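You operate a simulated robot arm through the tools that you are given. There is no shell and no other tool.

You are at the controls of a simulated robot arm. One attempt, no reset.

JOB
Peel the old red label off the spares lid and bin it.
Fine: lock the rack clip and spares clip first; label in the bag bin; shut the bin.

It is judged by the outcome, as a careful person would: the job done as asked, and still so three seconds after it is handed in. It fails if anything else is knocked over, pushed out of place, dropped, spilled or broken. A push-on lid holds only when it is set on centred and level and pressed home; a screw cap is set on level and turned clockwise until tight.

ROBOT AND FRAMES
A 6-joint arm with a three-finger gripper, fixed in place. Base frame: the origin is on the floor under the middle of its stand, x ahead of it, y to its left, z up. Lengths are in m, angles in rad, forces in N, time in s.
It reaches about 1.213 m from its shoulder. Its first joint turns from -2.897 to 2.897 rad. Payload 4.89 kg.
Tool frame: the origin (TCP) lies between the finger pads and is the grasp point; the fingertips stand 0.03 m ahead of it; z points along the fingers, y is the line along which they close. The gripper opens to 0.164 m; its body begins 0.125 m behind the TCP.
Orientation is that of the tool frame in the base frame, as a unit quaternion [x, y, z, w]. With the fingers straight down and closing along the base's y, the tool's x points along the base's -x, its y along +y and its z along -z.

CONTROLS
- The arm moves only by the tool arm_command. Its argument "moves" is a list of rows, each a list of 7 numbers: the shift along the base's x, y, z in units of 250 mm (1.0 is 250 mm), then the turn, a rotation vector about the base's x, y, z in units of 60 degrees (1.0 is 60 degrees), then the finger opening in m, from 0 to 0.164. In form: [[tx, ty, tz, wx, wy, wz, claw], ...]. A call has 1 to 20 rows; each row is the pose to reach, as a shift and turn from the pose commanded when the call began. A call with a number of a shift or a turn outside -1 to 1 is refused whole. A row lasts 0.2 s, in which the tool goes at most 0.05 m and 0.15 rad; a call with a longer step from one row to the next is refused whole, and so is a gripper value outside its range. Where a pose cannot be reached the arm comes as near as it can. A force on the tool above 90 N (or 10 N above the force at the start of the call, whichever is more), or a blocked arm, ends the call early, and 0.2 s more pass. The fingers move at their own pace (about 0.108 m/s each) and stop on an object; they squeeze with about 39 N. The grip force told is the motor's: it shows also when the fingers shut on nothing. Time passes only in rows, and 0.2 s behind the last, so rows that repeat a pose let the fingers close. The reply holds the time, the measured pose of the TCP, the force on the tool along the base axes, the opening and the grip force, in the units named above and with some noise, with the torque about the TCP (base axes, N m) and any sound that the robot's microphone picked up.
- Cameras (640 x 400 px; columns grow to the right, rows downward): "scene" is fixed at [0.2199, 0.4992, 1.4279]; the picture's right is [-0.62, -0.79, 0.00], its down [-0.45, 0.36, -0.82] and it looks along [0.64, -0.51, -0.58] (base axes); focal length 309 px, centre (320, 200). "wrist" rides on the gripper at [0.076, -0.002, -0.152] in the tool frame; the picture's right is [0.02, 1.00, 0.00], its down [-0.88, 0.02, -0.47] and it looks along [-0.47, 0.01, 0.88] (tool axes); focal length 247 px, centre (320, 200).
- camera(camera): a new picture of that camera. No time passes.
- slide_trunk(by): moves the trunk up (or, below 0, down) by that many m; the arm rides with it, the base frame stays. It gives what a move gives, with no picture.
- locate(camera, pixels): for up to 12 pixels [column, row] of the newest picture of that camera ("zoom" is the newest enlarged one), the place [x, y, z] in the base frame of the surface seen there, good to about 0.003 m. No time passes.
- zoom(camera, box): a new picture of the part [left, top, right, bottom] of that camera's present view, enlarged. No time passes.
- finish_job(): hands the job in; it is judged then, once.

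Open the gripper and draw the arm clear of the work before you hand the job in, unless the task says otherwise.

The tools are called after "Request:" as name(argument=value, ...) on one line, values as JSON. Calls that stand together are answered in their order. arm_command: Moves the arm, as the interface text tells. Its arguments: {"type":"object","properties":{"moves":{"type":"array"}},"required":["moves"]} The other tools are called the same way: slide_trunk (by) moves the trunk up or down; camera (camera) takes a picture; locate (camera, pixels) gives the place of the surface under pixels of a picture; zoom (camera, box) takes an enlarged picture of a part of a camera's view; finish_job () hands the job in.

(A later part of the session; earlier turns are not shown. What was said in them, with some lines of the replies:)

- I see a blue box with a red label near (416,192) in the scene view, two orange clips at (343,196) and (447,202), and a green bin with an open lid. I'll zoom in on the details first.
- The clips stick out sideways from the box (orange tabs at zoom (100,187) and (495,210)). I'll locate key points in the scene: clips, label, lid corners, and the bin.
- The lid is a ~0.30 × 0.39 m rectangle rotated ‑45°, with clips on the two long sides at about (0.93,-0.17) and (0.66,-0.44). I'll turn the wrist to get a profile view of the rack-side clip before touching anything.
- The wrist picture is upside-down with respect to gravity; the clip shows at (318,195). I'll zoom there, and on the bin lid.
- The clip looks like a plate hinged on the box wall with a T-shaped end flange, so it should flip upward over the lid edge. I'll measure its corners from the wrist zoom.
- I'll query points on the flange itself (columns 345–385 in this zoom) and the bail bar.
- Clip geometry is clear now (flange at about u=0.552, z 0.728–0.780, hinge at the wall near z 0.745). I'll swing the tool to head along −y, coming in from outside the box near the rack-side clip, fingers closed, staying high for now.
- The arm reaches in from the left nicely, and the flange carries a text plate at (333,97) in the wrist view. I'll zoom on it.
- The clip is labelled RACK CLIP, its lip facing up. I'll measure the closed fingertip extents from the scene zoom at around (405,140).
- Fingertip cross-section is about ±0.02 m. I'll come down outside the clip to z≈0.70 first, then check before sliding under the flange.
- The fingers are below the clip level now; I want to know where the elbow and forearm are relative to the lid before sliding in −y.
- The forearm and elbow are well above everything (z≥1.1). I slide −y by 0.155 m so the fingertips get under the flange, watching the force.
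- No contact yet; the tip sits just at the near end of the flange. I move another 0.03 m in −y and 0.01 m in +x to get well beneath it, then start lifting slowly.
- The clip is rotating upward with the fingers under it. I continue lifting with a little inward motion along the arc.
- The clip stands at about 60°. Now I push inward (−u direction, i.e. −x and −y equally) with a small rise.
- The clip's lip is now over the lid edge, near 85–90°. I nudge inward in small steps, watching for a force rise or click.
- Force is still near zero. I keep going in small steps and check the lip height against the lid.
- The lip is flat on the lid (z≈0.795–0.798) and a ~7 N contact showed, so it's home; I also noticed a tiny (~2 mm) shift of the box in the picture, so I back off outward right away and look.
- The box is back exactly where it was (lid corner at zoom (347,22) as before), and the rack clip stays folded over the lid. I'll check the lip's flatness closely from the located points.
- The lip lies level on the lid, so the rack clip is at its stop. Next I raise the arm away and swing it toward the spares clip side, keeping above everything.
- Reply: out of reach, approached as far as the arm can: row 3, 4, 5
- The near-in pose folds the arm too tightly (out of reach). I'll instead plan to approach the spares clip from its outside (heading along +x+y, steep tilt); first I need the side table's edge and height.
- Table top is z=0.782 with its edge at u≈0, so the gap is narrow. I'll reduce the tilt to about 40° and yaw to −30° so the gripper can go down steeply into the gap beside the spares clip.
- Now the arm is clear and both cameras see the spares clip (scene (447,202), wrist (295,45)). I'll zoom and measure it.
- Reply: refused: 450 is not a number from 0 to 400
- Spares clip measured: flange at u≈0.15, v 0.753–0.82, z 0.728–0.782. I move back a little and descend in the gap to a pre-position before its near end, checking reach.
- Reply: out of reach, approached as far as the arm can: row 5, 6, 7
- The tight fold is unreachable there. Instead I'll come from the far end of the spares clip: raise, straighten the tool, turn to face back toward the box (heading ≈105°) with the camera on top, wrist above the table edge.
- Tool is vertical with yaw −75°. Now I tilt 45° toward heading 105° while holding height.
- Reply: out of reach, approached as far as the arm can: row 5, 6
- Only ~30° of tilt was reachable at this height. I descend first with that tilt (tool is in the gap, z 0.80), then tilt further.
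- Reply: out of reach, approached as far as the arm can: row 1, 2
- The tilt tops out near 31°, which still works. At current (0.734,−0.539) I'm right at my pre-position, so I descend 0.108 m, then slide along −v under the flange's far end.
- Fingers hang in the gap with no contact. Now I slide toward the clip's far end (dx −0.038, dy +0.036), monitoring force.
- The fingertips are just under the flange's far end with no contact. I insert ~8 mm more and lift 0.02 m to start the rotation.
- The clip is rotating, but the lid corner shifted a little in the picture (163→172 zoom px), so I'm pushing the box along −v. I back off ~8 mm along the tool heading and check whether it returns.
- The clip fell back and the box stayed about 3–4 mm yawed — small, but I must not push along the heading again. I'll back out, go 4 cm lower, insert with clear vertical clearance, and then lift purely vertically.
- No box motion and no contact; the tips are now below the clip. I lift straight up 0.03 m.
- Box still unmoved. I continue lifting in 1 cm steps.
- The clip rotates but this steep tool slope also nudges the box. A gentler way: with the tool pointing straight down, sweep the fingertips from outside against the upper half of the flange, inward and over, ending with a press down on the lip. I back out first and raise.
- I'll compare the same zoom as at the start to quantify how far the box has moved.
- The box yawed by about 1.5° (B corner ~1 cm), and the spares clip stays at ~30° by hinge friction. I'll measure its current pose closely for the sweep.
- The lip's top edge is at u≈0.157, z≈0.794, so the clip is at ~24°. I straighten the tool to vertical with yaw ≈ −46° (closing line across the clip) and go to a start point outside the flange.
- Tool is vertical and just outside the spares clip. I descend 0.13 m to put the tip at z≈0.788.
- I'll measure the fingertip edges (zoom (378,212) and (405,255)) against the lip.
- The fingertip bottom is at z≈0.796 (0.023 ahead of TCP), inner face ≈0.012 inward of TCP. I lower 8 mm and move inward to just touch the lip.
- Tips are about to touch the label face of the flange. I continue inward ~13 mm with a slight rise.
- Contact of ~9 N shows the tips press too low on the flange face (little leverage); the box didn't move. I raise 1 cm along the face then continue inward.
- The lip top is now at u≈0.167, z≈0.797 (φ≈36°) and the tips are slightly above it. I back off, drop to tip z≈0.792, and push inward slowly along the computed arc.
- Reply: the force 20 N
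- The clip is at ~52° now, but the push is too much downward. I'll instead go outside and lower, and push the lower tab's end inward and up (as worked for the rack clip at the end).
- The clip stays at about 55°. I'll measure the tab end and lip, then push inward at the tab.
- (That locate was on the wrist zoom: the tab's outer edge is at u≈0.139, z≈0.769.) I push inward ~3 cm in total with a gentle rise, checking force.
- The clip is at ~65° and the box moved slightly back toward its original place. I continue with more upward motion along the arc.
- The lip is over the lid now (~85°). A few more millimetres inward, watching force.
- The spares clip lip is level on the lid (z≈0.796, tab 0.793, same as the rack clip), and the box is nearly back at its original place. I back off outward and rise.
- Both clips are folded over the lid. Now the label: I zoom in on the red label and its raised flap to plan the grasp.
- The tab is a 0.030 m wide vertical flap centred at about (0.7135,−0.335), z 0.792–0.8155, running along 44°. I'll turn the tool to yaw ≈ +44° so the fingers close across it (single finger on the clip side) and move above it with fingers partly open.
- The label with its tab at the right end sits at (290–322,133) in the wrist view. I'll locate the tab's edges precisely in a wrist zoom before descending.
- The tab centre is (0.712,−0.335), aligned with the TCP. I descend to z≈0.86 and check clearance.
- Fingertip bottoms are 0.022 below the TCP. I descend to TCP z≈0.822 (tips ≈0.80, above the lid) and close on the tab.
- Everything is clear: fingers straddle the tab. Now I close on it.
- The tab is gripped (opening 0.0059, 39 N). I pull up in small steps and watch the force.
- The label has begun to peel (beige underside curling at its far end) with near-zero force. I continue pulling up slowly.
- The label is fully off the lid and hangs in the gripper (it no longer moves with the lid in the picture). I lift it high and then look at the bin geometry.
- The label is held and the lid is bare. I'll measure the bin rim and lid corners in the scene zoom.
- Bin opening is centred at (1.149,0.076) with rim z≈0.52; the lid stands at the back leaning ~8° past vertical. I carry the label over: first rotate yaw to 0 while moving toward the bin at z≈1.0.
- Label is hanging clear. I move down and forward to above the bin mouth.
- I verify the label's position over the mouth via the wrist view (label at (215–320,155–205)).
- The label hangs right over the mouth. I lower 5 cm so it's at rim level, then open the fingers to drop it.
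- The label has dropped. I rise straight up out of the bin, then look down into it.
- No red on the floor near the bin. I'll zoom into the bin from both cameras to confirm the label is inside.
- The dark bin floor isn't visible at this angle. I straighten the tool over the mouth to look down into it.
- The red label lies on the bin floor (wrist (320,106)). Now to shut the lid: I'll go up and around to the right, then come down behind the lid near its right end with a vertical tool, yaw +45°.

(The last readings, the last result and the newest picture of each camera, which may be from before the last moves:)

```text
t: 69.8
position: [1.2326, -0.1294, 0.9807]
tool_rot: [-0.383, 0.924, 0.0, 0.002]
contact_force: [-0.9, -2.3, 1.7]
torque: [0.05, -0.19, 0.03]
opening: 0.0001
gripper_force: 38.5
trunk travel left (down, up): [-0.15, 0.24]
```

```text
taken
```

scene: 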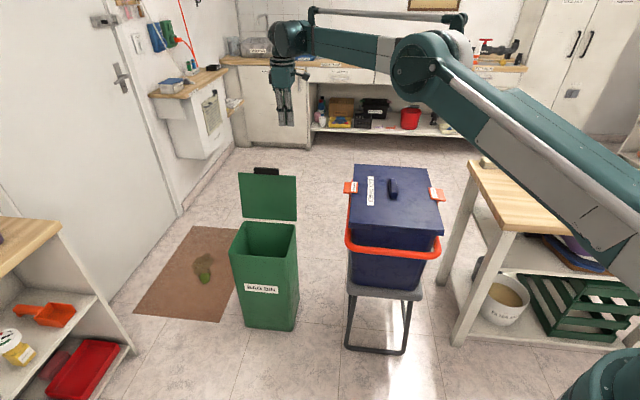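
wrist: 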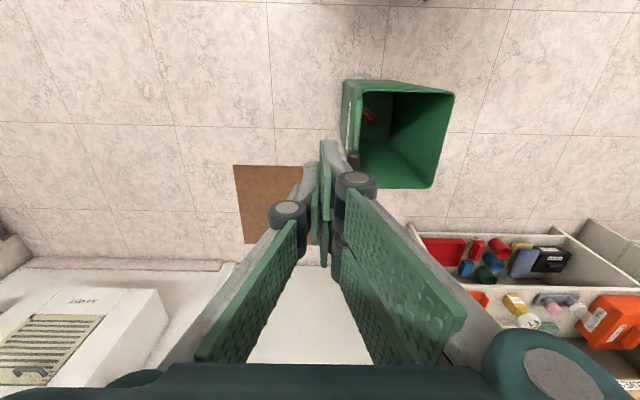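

The pose behind the lid is reachable; the lid is edge-on at col ~350 with the fingers just behind it, and the label is visible in the bin. I descend to z≈0.74.

Request:
arm_command(moves=[[0, 0, -0.18, 0, 0, 0, 0], [0, 0, -0.36, 0, 0, 0, 0], [0, 0, -0.54, 0, 0, 0, 0], [0, 0, -0.72, 0, 0, 0, 0], [0, 0, -0.88, 0, 0, 0, 0], [0, 0, -0.98, 0, 0, 0, 0]])

Request:
zoom(camera="scene", box=[200, 120, 340, 260])

Request:
camera(camera="wrist")

```text
t: 71.2
position: [1.2325, -0.1262, 0.7342]
tool_rot: [-0.384, 0.924, -0.001, 0.002]
contact_force: [-0.3, -0.1, 1.3]
torque: [0.01, -0.1, 0.02]
opening: 0.0
gripper_force: 39.2
trunk travel left (down, up): [-0.15, 0.24]
```

```text
2.86 times, centred on (270, 190) of scene
```

zoom: 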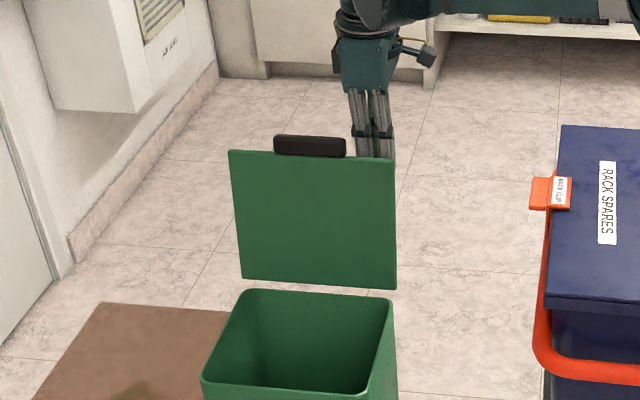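

```text
taken
```

wrist: 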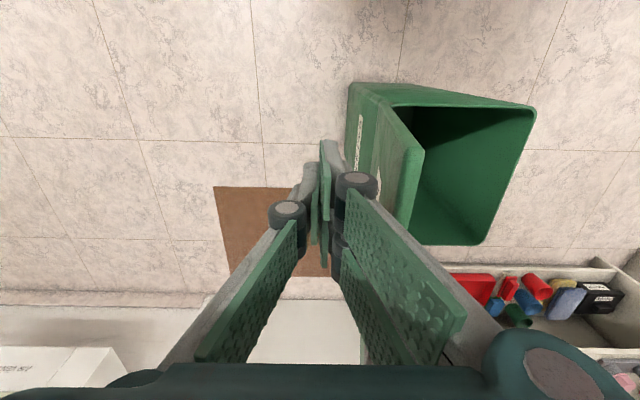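

The fingers hang behind the lid's right part, overlapping its top by ~4 cm. I lower 2 cm and then push forward (−x,+y) gently.

Request:
arm_command(moves=[[0, 0, -0.08, 0, 0, 0, 0], [-0.05, 0.05, -0.08, 0, 0, 0, 0], [-0.1, 0.1, -0.08, 0, 0, 0, 0], [-0.15, 0.15, -0.08, 0, 0, 0, 0], [-0.2, 0.2, -0.08, 0, 0, 0, 0]])

Request:
zoom(camera="scene", box=[200, 120, 340, 260])

Request:
camera(camera="wrist")

```text
t: 72.4
position: [1.1826, -0.079, 0.7126]
tool_rot: [-0.383, 0.924, -0.001, 0.001]
contact_force: [-1.4, -0.3, -1.6]
torque: [0.07, 0.03, -0.04]
opening: 0.0
gripper_force: 38.2
trunk travel left (down, up): [-0.15, 0.24]
```

```text
2.86 times, centred on (270, 190) of scene
```

zoom: 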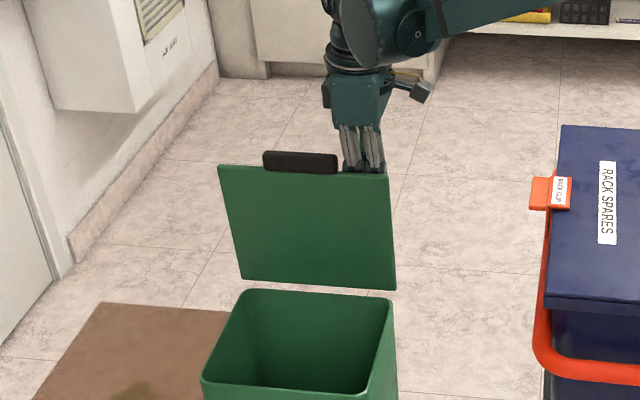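

```text
taken
```

wrist: 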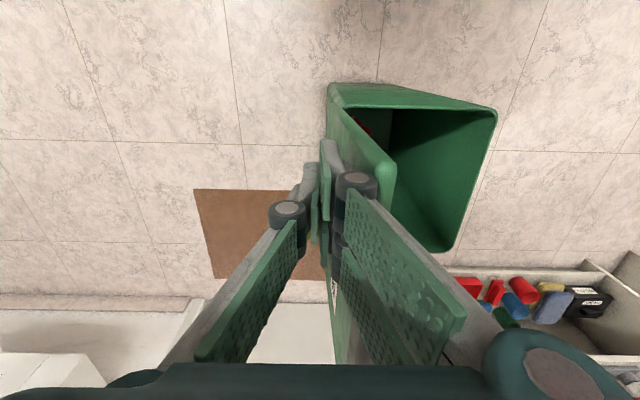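

The lid is swinging forward and the bin hasn't moved. I keep pushing forward, lowering slightly with the arc.

Request:
arm_command(moves=[[-0.05, 0.05, -0.01, 0, 0, 0, 0], [-0.1, 0.1, -0.03, 0, 0, 0, 0], [-0.15, 0.15, -0.06, 0, 0, 0, 0], [-0.2, 0.2, -0.1, 0, 0, 0, 0]])

Request:
zoom(camera="scene", box=[200, 120, 340, 260])

Request:
camera(camera="wrist")

```text
t: 73.4
position: [1.1329, -0.0283, 0.6862]
tool_rot: [-0.383, 0.924, -0.001, 0.001]
contact_force: [0.2, -1.0, 0.2]
torque: [0.12, -0.03, 0.0]
opening: 0.0
gripper_force: 38.9
trunk travel left (down, up): [-0.15, 0.24]
```

```text
2.86 times, centred on (270, 190) of scene
```

zoom: 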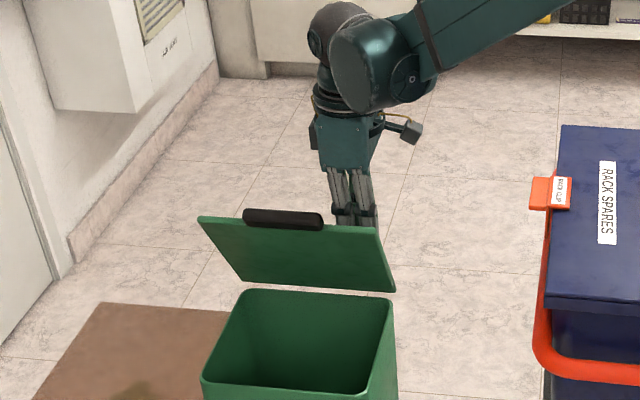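

```text
taken
```

wrist: 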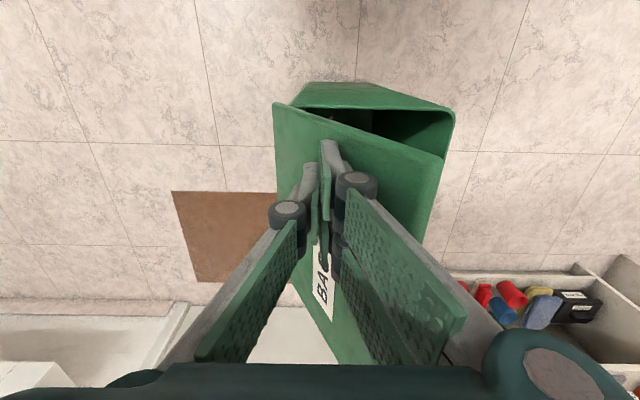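

The lid is about half closed with tiny force. I continue forward and downward along the arc.

Request:
arm_command(moves=[[-0.05, 0.05, -0.06, 0, 0, 0, 0], [-0.09, 0.09, -0.13, 0, 0, 0, 0], [-0.13, 0.13, -0.21, 0, 0, 0, 0], [-0.16, 0.16, -0.29, 0, 0, 0, 0]])

Request:
zoom(camera="scene", box=[200, 120, 340, 260])

Request:
camera(camera="wrist")

```text
t: 74.4
position: [1.0939, 0.013, 0.6157]
tool_rot: [-0.384, 0.923, 0.0, 0.001]
contact_force: [0.5, -1.2, 0.7]
torque: [0.07, -0.07, -0.04]
opening: 0.0
gripper_force: 38.9
trunk travel left (down, up): [-0.15, 0.24]
```

```text
2.86 times, centred on (270, 190) of scene
```

zoom: 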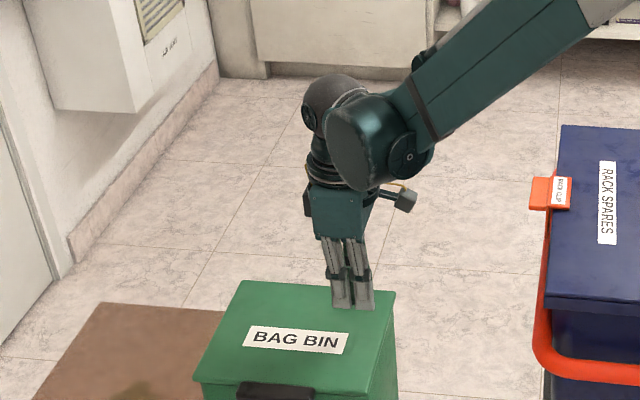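

```text
taken
```

wrist: 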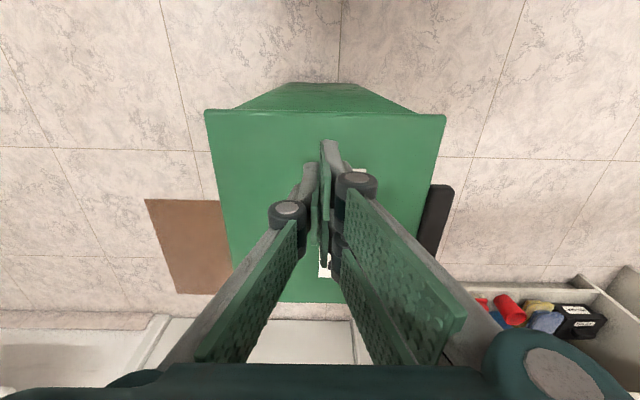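

The lid has come down over the bin. I'll measure its surface to see whether it's level and fully shut.

Request:
zoom(camera="scene", box=[215, 200, 315, 300])

Request:
locate(camera="zoom", pixels=[[255, 90], [500, 110], [480, 270], [180, 240], [330, 180], [300, 290], [350, 270], [270, 150], [450, 200], [220, 240], [250, 260], [420, 270]])

```text
4.00 times, centred on (265, 250) of scene
```

zoom: 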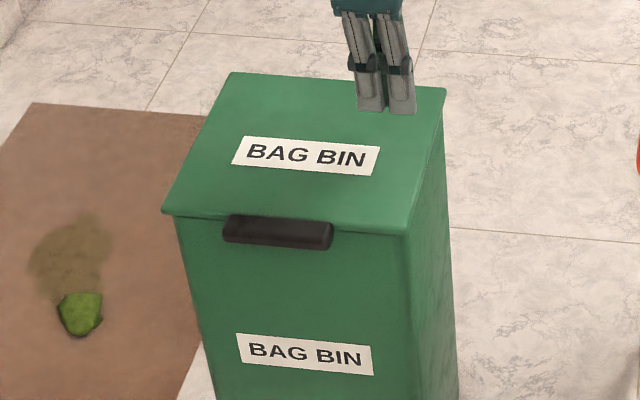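

```text
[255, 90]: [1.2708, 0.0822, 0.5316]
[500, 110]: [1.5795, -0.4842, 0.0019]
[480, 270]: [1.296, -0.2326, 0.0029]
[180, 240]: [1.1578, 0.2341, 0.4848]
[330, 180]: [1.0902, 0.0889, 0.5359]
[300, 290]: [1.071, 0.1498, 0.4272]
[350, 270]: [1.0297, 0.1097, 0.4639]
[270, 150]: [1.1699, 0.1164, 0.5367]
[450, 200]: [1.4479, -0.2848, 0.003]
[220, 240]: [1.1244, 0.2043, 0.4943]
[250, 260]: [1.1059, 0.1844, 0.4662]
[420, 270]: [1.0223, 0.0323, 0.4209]
```

The lid surface reads z≈0.532–0.537 and looks level. I give it a gentle confirming press near the front-centre, starting just above.

Request:
arm_command(moves=[[0.01, 0.12, 0, 0, 0, 0, 0], [0.02, 0.25, 0, 0, 0, 0, 0], [0.024, 0.348, -0.06, 0, 0, 0, 0], [0.024, 0.348, -0.14, 0, 0, 0, 0], [0.024, 0.348, -0.17, 0, 0, 0, 0]])

Request:
arm_command(moves=[[0, 0, -0.016, 0, 0, 0, 0], [0, 0, -0.032, 0, 0, 0, 0], [0, 0, -0.044, 0, 0, 0, 0]])

```text
t: 75.6
position: [1.099, 0.099, 0.5713]
tool_rot: [-0.384, 0.923, -0.001, 0.001]
contact_force: [0.8, 0.6, 0.1]
torque: [0.0, -0.06, 0.01]
opening: 0.0002
gripper_force: 39.0
trunk travel left (down, up): [-0.15, 0.24]
```

```text
t: 76.4
position: [1.0993, 0.0977, 0.5618]
tool_rot: [-0.384, 0.923, 0.0, 0.002]
contact_force: [0.5, 0.3, -0.1]
torque: [-0.02, -0.01, -0.01]
opening: 0.0002
gripper_force: 39.5
trunk travel left (down, up): [-0.15, 0.24]
```

No contact yet with the tip near z 0.539. I go down a few more millimetres.

Request:
arm_command(moves=[[0, 0, -0.008, 0, 0, 0, 0], [0, 0, -0.016, 0, 0, 0, 0], [0, 0, -0.024, 0, 0, 0, 0]])

Request:
zoom(camera="scene", box=[215, 200, 315, 300])

```text
t: 77.2
position: [1.0988, 0.0993, 0.5595]
tool_rot: [-0.384, 0.923, 0.0, 0.001]
contact_force: [9.5, -6.2, 47.9]
torque: [-0.31, 0.0, 0.05]
opening: 0.0062
gripper_force: 38.9
trunk travel left (down, up): [-0.15, 0.24]
```

```text
4.00 times, centred on (265, 250) of scene
```

zoom: 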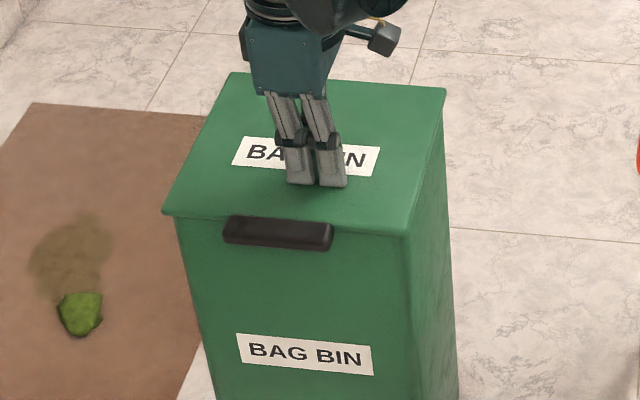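

The lid took a firm ~48 N press without moving, so it's shut. I lift straight off and retreat upward.

Request:
arm_command(moves=[[0, 0, 0.06, 0, 0, 0, 0], [0, 0, 0.22, 0, 0, 0, 0], [0, 0, 0.4, 0, 0, 0, 0.03], [-0.03, 0, 0.58, 0, 0, 0, 0.06], [-0.1, 0, 0.76, 0, 0, 0, 0.08], [-0.2, 0, 0.92, 0, 0, 0, 0.1], [-0.3, 0, 1.0, 0, 0, 0, 0.1]])

Request:
arm_command(moves=[[-0.15, 0, 0.1, 0, 0, -0.12, 0.1], [-0.3, 0, 0.2, 0, 0, -0.24, 0.1], [-0.45, 0, 0.3, 0, 0, -0.36, 0.1], [-0.6, 0, 0.4, 0, 0, -0.48, 0.1], [-0.75, 0.0, 0.5, 0, 0, -0.6, 0.1], [-0.9, 0.0, 0.6, 0, 0, -0.72, 0.1]])

Request:
camera(camera="scene")

Request:
zoom(camera="scene", box=[320, 150, 480, 250])

```text
t: 78.8
position: [1.0254, 0.099, 0.808]
tool_rot: [-0.384, 0.923, 0.0, 0.0]
contact_force: [0.6, -1.1, -0.6]
torque: [-0.02, 0.16, 0.02]
opening: 0.1
gripper_force: 0.1
trunk travel left (down, up): [-0.15, 0.24]
```

```text
t: 80.2
position: [0.7967, 0.1012, 0.9578]
tool_rot: [-0.016, 1.0, -0.001, 0.0]
contact_force: [2.6, 0.2, -0.8]
torque: [-0.01, 0.32, -0.03]
opening: 0.1
gripper_force: 0.1
trunk travel left (down, up): [-0.15, 0.24]
```

```text
taken
```

scene: 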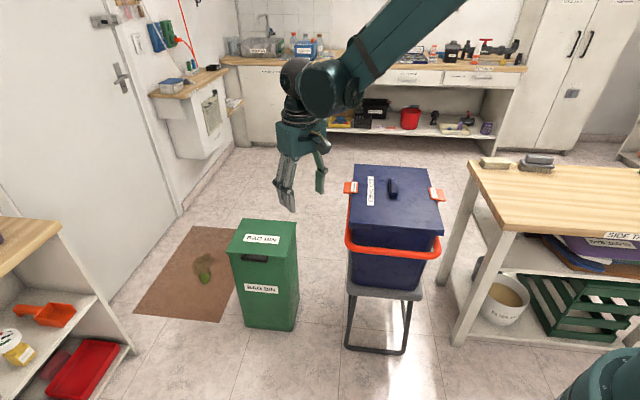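

```text
4.00 times, centred on (400, 200) of scene
```

zoom: 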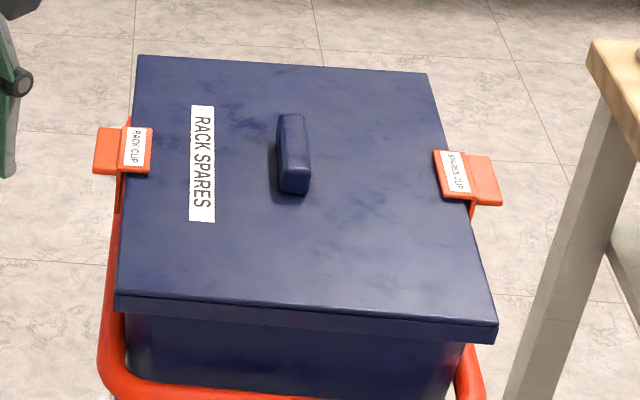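

The bin is shut, both clips lie over the lid, and the box is within a few millimetres of where it stood. To be sure the clips are fully home I'll press each lip lightly from above; first a close look at both.

Request:
zoom(camera="scene", box=[425, 180, 455, 205])

Request:
locate(camera="zoom", pixels=[[150, 140], [180, 260], [165, 200], [230, 120], [280, 260], [300, 150], [330, 250], [380, 180], [400, 250], [120, 200], [200, 190]])

Request:
arm_command(moves=[[0.03, -0.1, 0, 0, 0, -0.13, 0.05], [0.07, -0.22, 0, 0, 0, -0.26, 0.0], [0.1, -0.36, 0, 0, 0, -0.39, 0.0], [0.14, -0.52, 0, 0, 0, -0.52, 0.0], [0.17, -0.68, 0, 0, 0, -0.65, 0.0], [0.2, -0.84, 0, 0, 0, -0.78, 0.0]])

Request:
camera(camera="wrist")

```text
16.00 times, centred on (440, 192) of scene
```

zoom: 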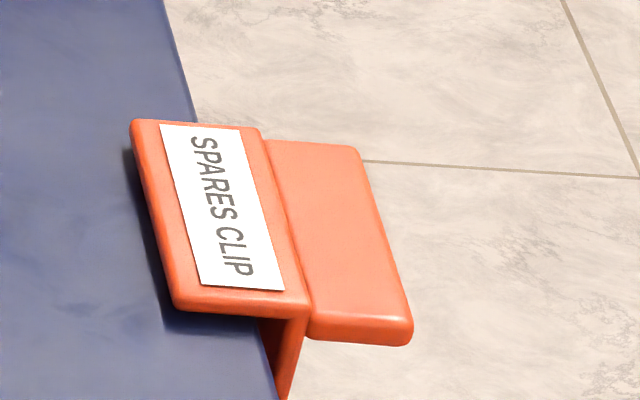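

```text
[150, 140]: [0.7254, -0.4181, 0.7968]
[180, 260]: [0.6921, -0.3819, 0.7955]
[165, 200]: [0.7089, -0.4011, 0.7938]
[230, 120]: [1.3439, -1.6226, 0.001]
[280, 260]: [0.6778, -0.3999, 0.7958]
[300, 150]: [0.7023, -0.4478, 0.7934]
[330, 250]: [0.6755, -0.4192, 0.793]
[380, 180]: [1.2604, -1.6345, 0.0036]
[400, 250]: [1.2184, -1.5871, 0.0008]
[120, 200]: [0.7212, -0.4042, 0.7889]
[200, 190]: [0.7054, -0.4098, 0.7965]
```

```text
t: 81.6
position: [0.8495, -0.1093, 0.9546]
tool_rot: [0.382, 0.924, -0.001, 0.001]
contact_force: [-0.7, 1.6, 0.7]
torque: [-0.2, -0.02, 0.0]
opening: 0.0001
gripper_force: 39.3
trunk travel left (down, up): [-0.15, 0.24]
```

```text
taken
```

wrist: 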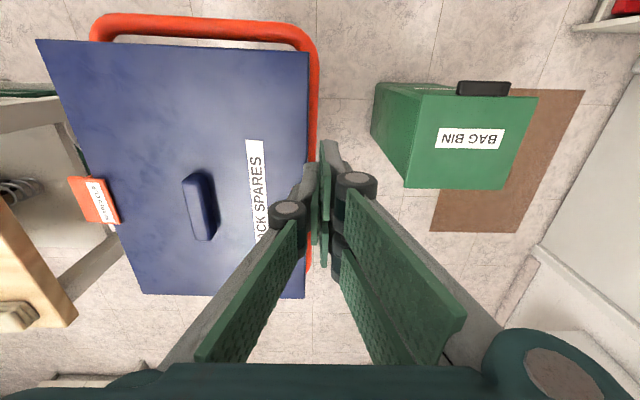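

The spares lip is level to within a millimetre (0.7955–0.797 across). For certainty I'll press each lip lightly; first find the rack lip's current position.

Request:
zoom(camera="scene", box=[335, 172, 375, 200])

Request:
locate(camera="zoom", pixels=[[230, 130], [230, 240], [190, 180], [250, 180], [175, 130], [170, 240], [110, 180], [100, 240], [290, 180]])

```text
14.29 times, centred on (355, 186) of scene
```

zoom: 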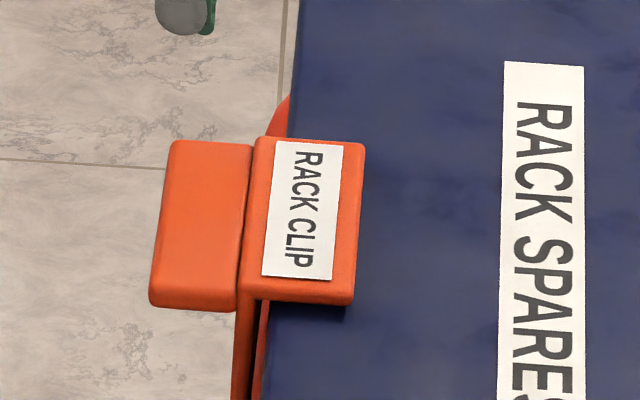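

```text
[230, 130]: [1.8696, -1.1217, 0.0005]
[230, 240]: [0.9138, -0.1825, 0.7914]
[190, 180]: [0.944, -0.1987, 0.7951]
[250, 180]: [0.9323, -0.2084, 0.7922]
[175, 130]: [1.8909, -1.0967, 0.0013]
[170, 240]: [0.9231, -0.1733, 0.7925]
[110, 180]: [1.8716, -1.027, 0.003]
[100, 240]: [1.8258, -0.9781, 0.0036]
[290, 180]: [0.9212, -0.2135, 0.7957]
```

Request:
locate(camera="zoom", pixels=[[352, 155], [345, 290], [262, 290], [268, 150], [350, 220], [305, 220], [335, 220], [380, 220]])

```text
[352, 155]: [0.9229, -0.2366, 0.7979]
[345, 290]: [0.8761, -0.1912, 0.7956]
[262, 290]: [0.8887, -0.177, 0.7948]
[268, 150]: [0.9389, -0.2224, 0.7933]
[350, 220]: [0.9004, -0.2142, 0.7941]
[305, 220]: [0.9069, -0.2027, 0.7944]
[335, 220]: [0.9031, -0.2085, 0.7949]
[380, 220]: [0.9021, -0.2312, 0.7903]
```

The rack lip is level too (0.793–0.798). I move over its inner half at (0.903,−0.210), just above it.

Request:
arm_command(moves=[[0.1, -0.15, 0, 0, 0, 0, 0], [0.16, -0.3, 0, 0, 0, 0, 0], [0.214, -0.403, -0.1, 0, 0, 0, 0], [0.214, -0.403, -0.25, 0, 0, 0, 0], [0.214, -0.403, -0.4, 0, 0, 0, 0], [0.214, -0.403, -0.49, 0, 0, 0, 0]])

Request:
zoom(camera="scene", box=[325, 160, 385, 210])

Request:
zoom(camera="wrist", box=[220, 60, 420, 240])

```text
t: 83.0
position: [0.9033, -0.2112, 0.8311]
tool_rot: [0.382, 0.924, -0.001, 0.001]
contact_force: [0.1, 1.2, 0.7]
torque: [0.01, -0.06, -0.02]
opening: 0.0003
gripper_force: 39.5
trunk travel left (down, up): [-0.15, 0.24]
```

```text
8.00 times, centred on (355, 185) of scene
```

zoom: 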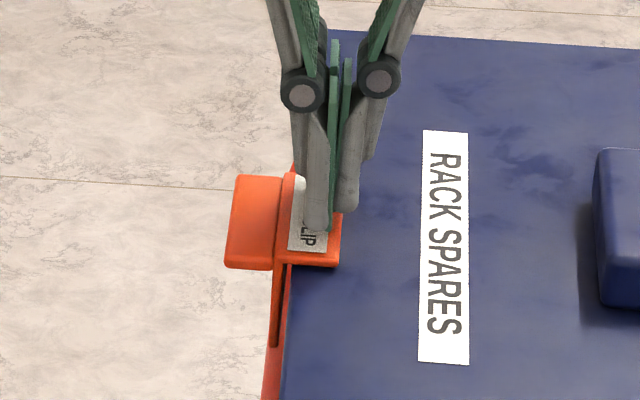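

```text
2.22 times, centred on (320, 150) of wrist
```

zoom: 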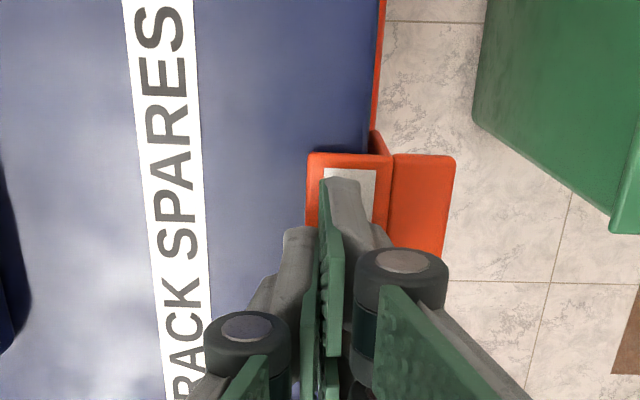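

Fingertips are over the rack lip's inner half. I press down in millimetre steps.

Request:
arm_command(moves=[[0, 0, -0.03, 0, 0, 0, 0], [0, 0, -0.038, 0, 0, 0, 0], [0, 0, -0.044, 0, 0, 0, 0]])

```text
t: 83.8
position: [0.9032, -0.211, 0.8223]
tool_rot: [0.382, 0.924, -0.001, 0.0]
contact_force: [-0.7, -0.1, -0.3]
torque: [-0.01, 0.0, -0.03]
opening: 0.0001
gripper_force: 38.8
trunk travel left (down, up): [-0.15, 0.24]
```

No contact yet; I go 3 mm lower in small steps.

Request:
arm_command(moves=[[0, 0, -0.004, 0, 0, 0, 0], [0, 0, -0.008, 0, 0, 0, 0], [0, 0, -0.012, 0, 0, 0, 0]])

```text
t: 84.6
position: [0.9028, -0.2121, 0.82]
tool_rot: [0.382, 0.924, -0.001, 0.001]
contact_force: [1.3, -1.3, 7.2]
torque: [0.04, 0.01, 0.01]
opening: 0.006
gripper_force: 38.7
trunk travel left (down, up): [-0.15, 0.24]
```

Contact at 7 N with the tip at lip height. One more slight press (1.5 mm), then lift.

Request:
arm_command(moves=[[0, 0, -0.006, 0, 0, 0, 0], [0, 0, -0.006, 0, 0, 0, 0]])

Request:
arm_command(moves=[[0, 0, 0.06, 0, 0, 0, 0], [0, 0, 0.2, 0, 0, 0, 0], [0, 0, 0.36, 0, 0, 0, 0]])

Request:
zoom(camera="scene", box=[320, 150, 480, 250])

```text
t: 85.2
position: [0.9029, -0.2118, 0.8197]
tool_rot: [0.381, 0.925, -0.001, 0.0]
contact_force: [9.2, -7.3, 28.7]
torque: [-0.04, -0.2, -0.03]
opening: 0.006
gripper_force: 38.9
trunk travel left (down, up): [-0.15, 0.24]
```

```text
t: 86.0
position: [0.9034, -0.2125, 0.9068]
tool_rot: [0.382, 0.924, 0.0, 0.0]
contact_force: [1.5, 0.1, -1.6]
torque: [0.05, 0.21, -0.06]
opening: 0.0
gripper_force: 38.7
trunk travel left (down, up): [-0.15, 0.24]
```

```text
4.00 times, centred on (400, 200) of scene
```

zoom: 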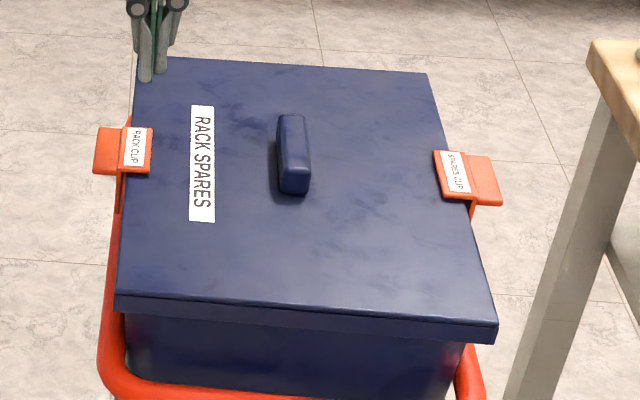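

A 29 N press didn't move the rack lip, so it's at its stop. Now the same check for the spares lip at (0.704,−0.404).

Request:
arm_command(moves=[[-0.114, -0.109, 0, 0, 0, 0, 0], [-0.228, -0.219, 0, 0, 0, 0, 0], [-0.342, -0.328, 0, 0, 0, 0, 0], [-0.456, -0.438, 0, 0, 0, 0, 0], [-0.57, -0.547, 0, 0, 0, 0, 0], [-0.684, -0.657, 0, 0, 0, 0, 0], [-0.798, -0.766, 0, 0, 0, 0, 0], [-0.798, -0.766, -0.15, 0, 0, 0, 0], [-0.798, -0.766, -0.3, 0, 0, 0, 0]])

Request:
zoom(camera="scene", box=[410, 165, 470, 215])

Request:
zoom(camera="wrist", box=[220, 60, 420, 240])

```text
t: 88.0
position: [0.7005, -0.4051, 0.834]
tool_rot: [0.381, 0.924, -0.001, 0.001]
contact_force: [-0.7, 1.0, 0.4]
torque: [-0.1, -0.19, 0.01]
opening: 0.0002
gripper_force: 38.4
trunk travel left (down, up): [-0.15, 0.24]
```

```text
8.00 times, centred on (440, 190) of scene
```

zoom: 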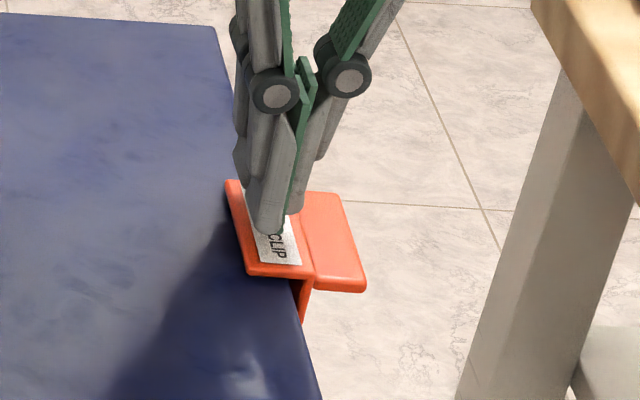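

```text
2.22 times, centred on (320, 150) of wrist
```

zoom: 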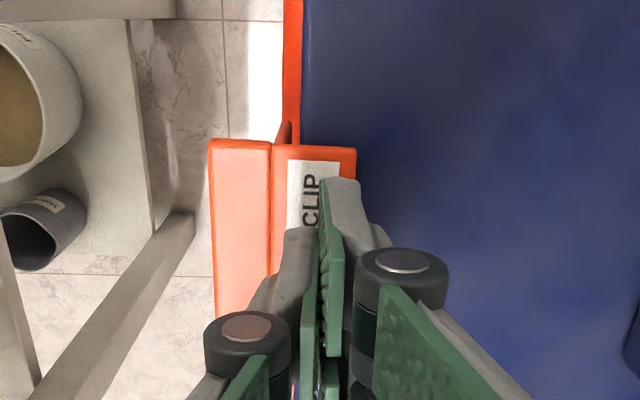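

The tips are centred on the spares lip. I press down in small steps.

Request:
arm_command(moves=[[0, 0, -0.03, 0, 0, 0, 0], [0, 0, -0.042, 0, 0, 0, 0], [0, 0, -0.05, 0, 0, 0, 0]])

Request:
arm_command(moves=[[0, 0, -0.004, 0, 0, 0, 0], [0, 0, -0.008, 0, 0, 0, 0]])

```text
t: 88.8
position: [0.7015, -0.403, 0.8196]
tool_rot: [0.382, 0.924, -0.001, 0.001]
contact_force: [0.2, 0.6, -0.5]
torque: [0.01, 0.0, -0.01]
opening: 0.0
gripper_force: 39.2
trunk travel left (down, up): [-0.15, 0.24]
```

```text
t: 89.4
position: [0.702, -0.4039, 0.8202]
tool_rot: [0.382, 0.924, -0.001, 0.001]
contact_force: [-2.4, -0.9, 14.9]
torque: [0.07, 0.11, -0.01]
opening: 0.0061
gripper_force: 38.8
trunk travel left (down, up): [-0.15, 0.24]
```

The spares lip resists at 15 N at the same height as the rack lip, so both are home. I lift off straight up, open the gripper and retreat clear.

Request:
arm_command(moves=[[0, 0, 0.06, 0, 0, 0, 0], [0, 0, 0.24, 0, 0, 0, 0], [0, 0, 0.42, 0, 0, 0, 0.05], [0, 0.02, 0.6, 0, 0, 0, 0.1], [0, 0.1, 0.75, 0, 0, 0, 0.16], [0, 0.25, 0.85, 0, 0, 0, 0.16], [0, 0.42, 0.9, 0, 0, 0, 0.16], [0, 0.6, 0.9, 0, 0, 0, 0.16], [-0.02, 0.78, 0.9, 0, 0, 0, 0.16], [-0.05, 0.96, 0.9, 0, 0, 0, 0.16]])

Request:
arm_command(moves=[[-0.1, 0.15, 0.0, 0, 0, 0, 0.16], [-0.2, 0.3, 0, 0, 0, 0, 0.16], [-0.25, 0.45, 0, 0, 0, 0, 0.16], [-0.25, 0.6, 0, 0, 0, 0, 0.16], [-0.25, 0.75, 0, 0, 0, 0, 0.16]])

Request:
camera(camera="scene")

Request:
zoom(camera="scene", box=[320, 150, 480, 250])

Request:
zoom(camera="scene", box=[200, 190, 340, 340])

```text
t: 91.6
position: [0.6917, -0.1623, 1.044]
tool_rot: [0.381, 0.924, 0.0, -0.001]
contact_force: [0.6, -0.9, -0.7]
torque: [0.21, 0.09, 0.0]
opening: 0.1601
gripper_force: 0.1
trunk travel left (down, up): [-0.15, 0.24]
```

```text
t: 92.8
position: [0.6279, 0.0261, 1.0448]
tool_rot: [0.382, 0.924, 0.0, 0.001]
contact_force: [0.2, -0.8, 0.3]
torque: [0.14, -0.03, 0.0]
opening: 0.1602
gripper_force: 0.0
trunk travel left (down, up): [-0.15, 0.24]
```

```text
taken
```

scene: 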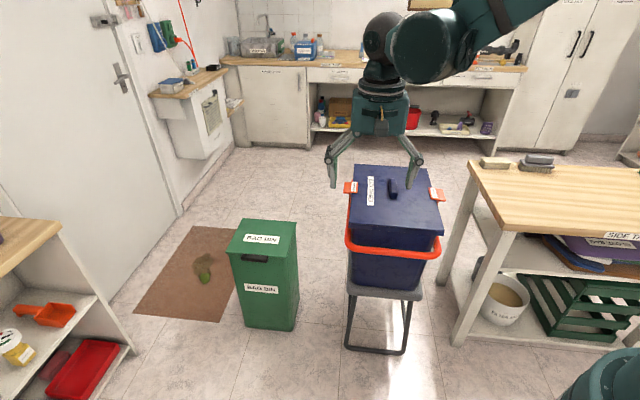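

```text
4.00 times, centred on (400, 200) of scene
```

zoom: 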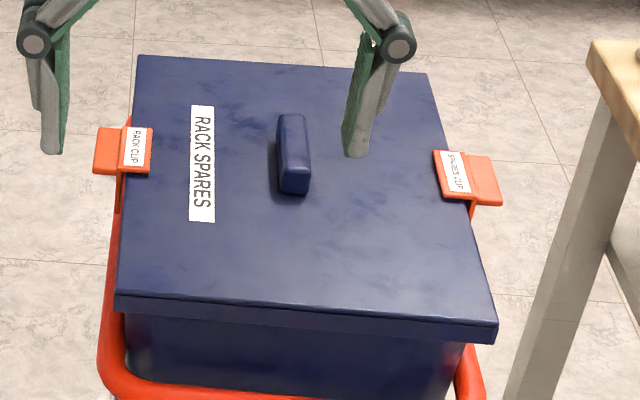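

```text
2.67 times, centred on (270, 265) of scene
```

zoom: 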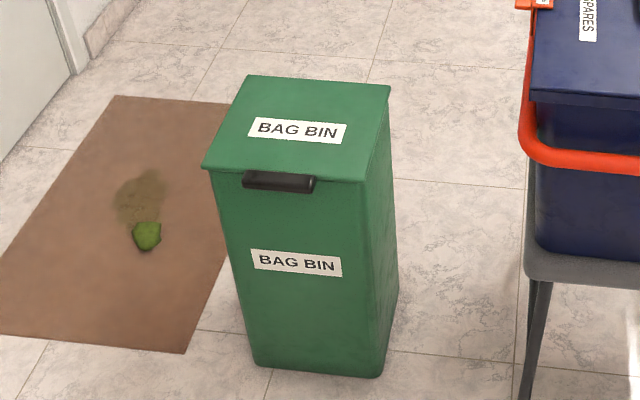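

The final pictures show both clips folded over the lid, no label left on the lid, the BAG BIN lid shut and the gripper open and clear above. I hand the job in.

Request:
finish_job()

```text
The job is handed in.
```

The job is done and handed in. Both clips are locked, the red label is in the bag bin, and the bin is shut. I don't have the judge's result.

- **Clips:** The rack and spares clips are both folded over the lid. I pressed each one from above, with about 29 N on the rack clip and 15 N on the spares clip, and neither moved. I heard no click, so this rests on the press and on both sitting level.
- **Label:** It came off cleanly by its tab. I saw it lying on the bin floor before closing the lid.
- **Bin:** The lid is down and level, and a press of about 48 N did not shift it.
- **Box position:** Closing the spares clip nudged the box. It now sits a few millimetres off, turned by about 1°. I left it there because pushing it back seemed riskier than the small shift.

The arm is open and clear above the box.
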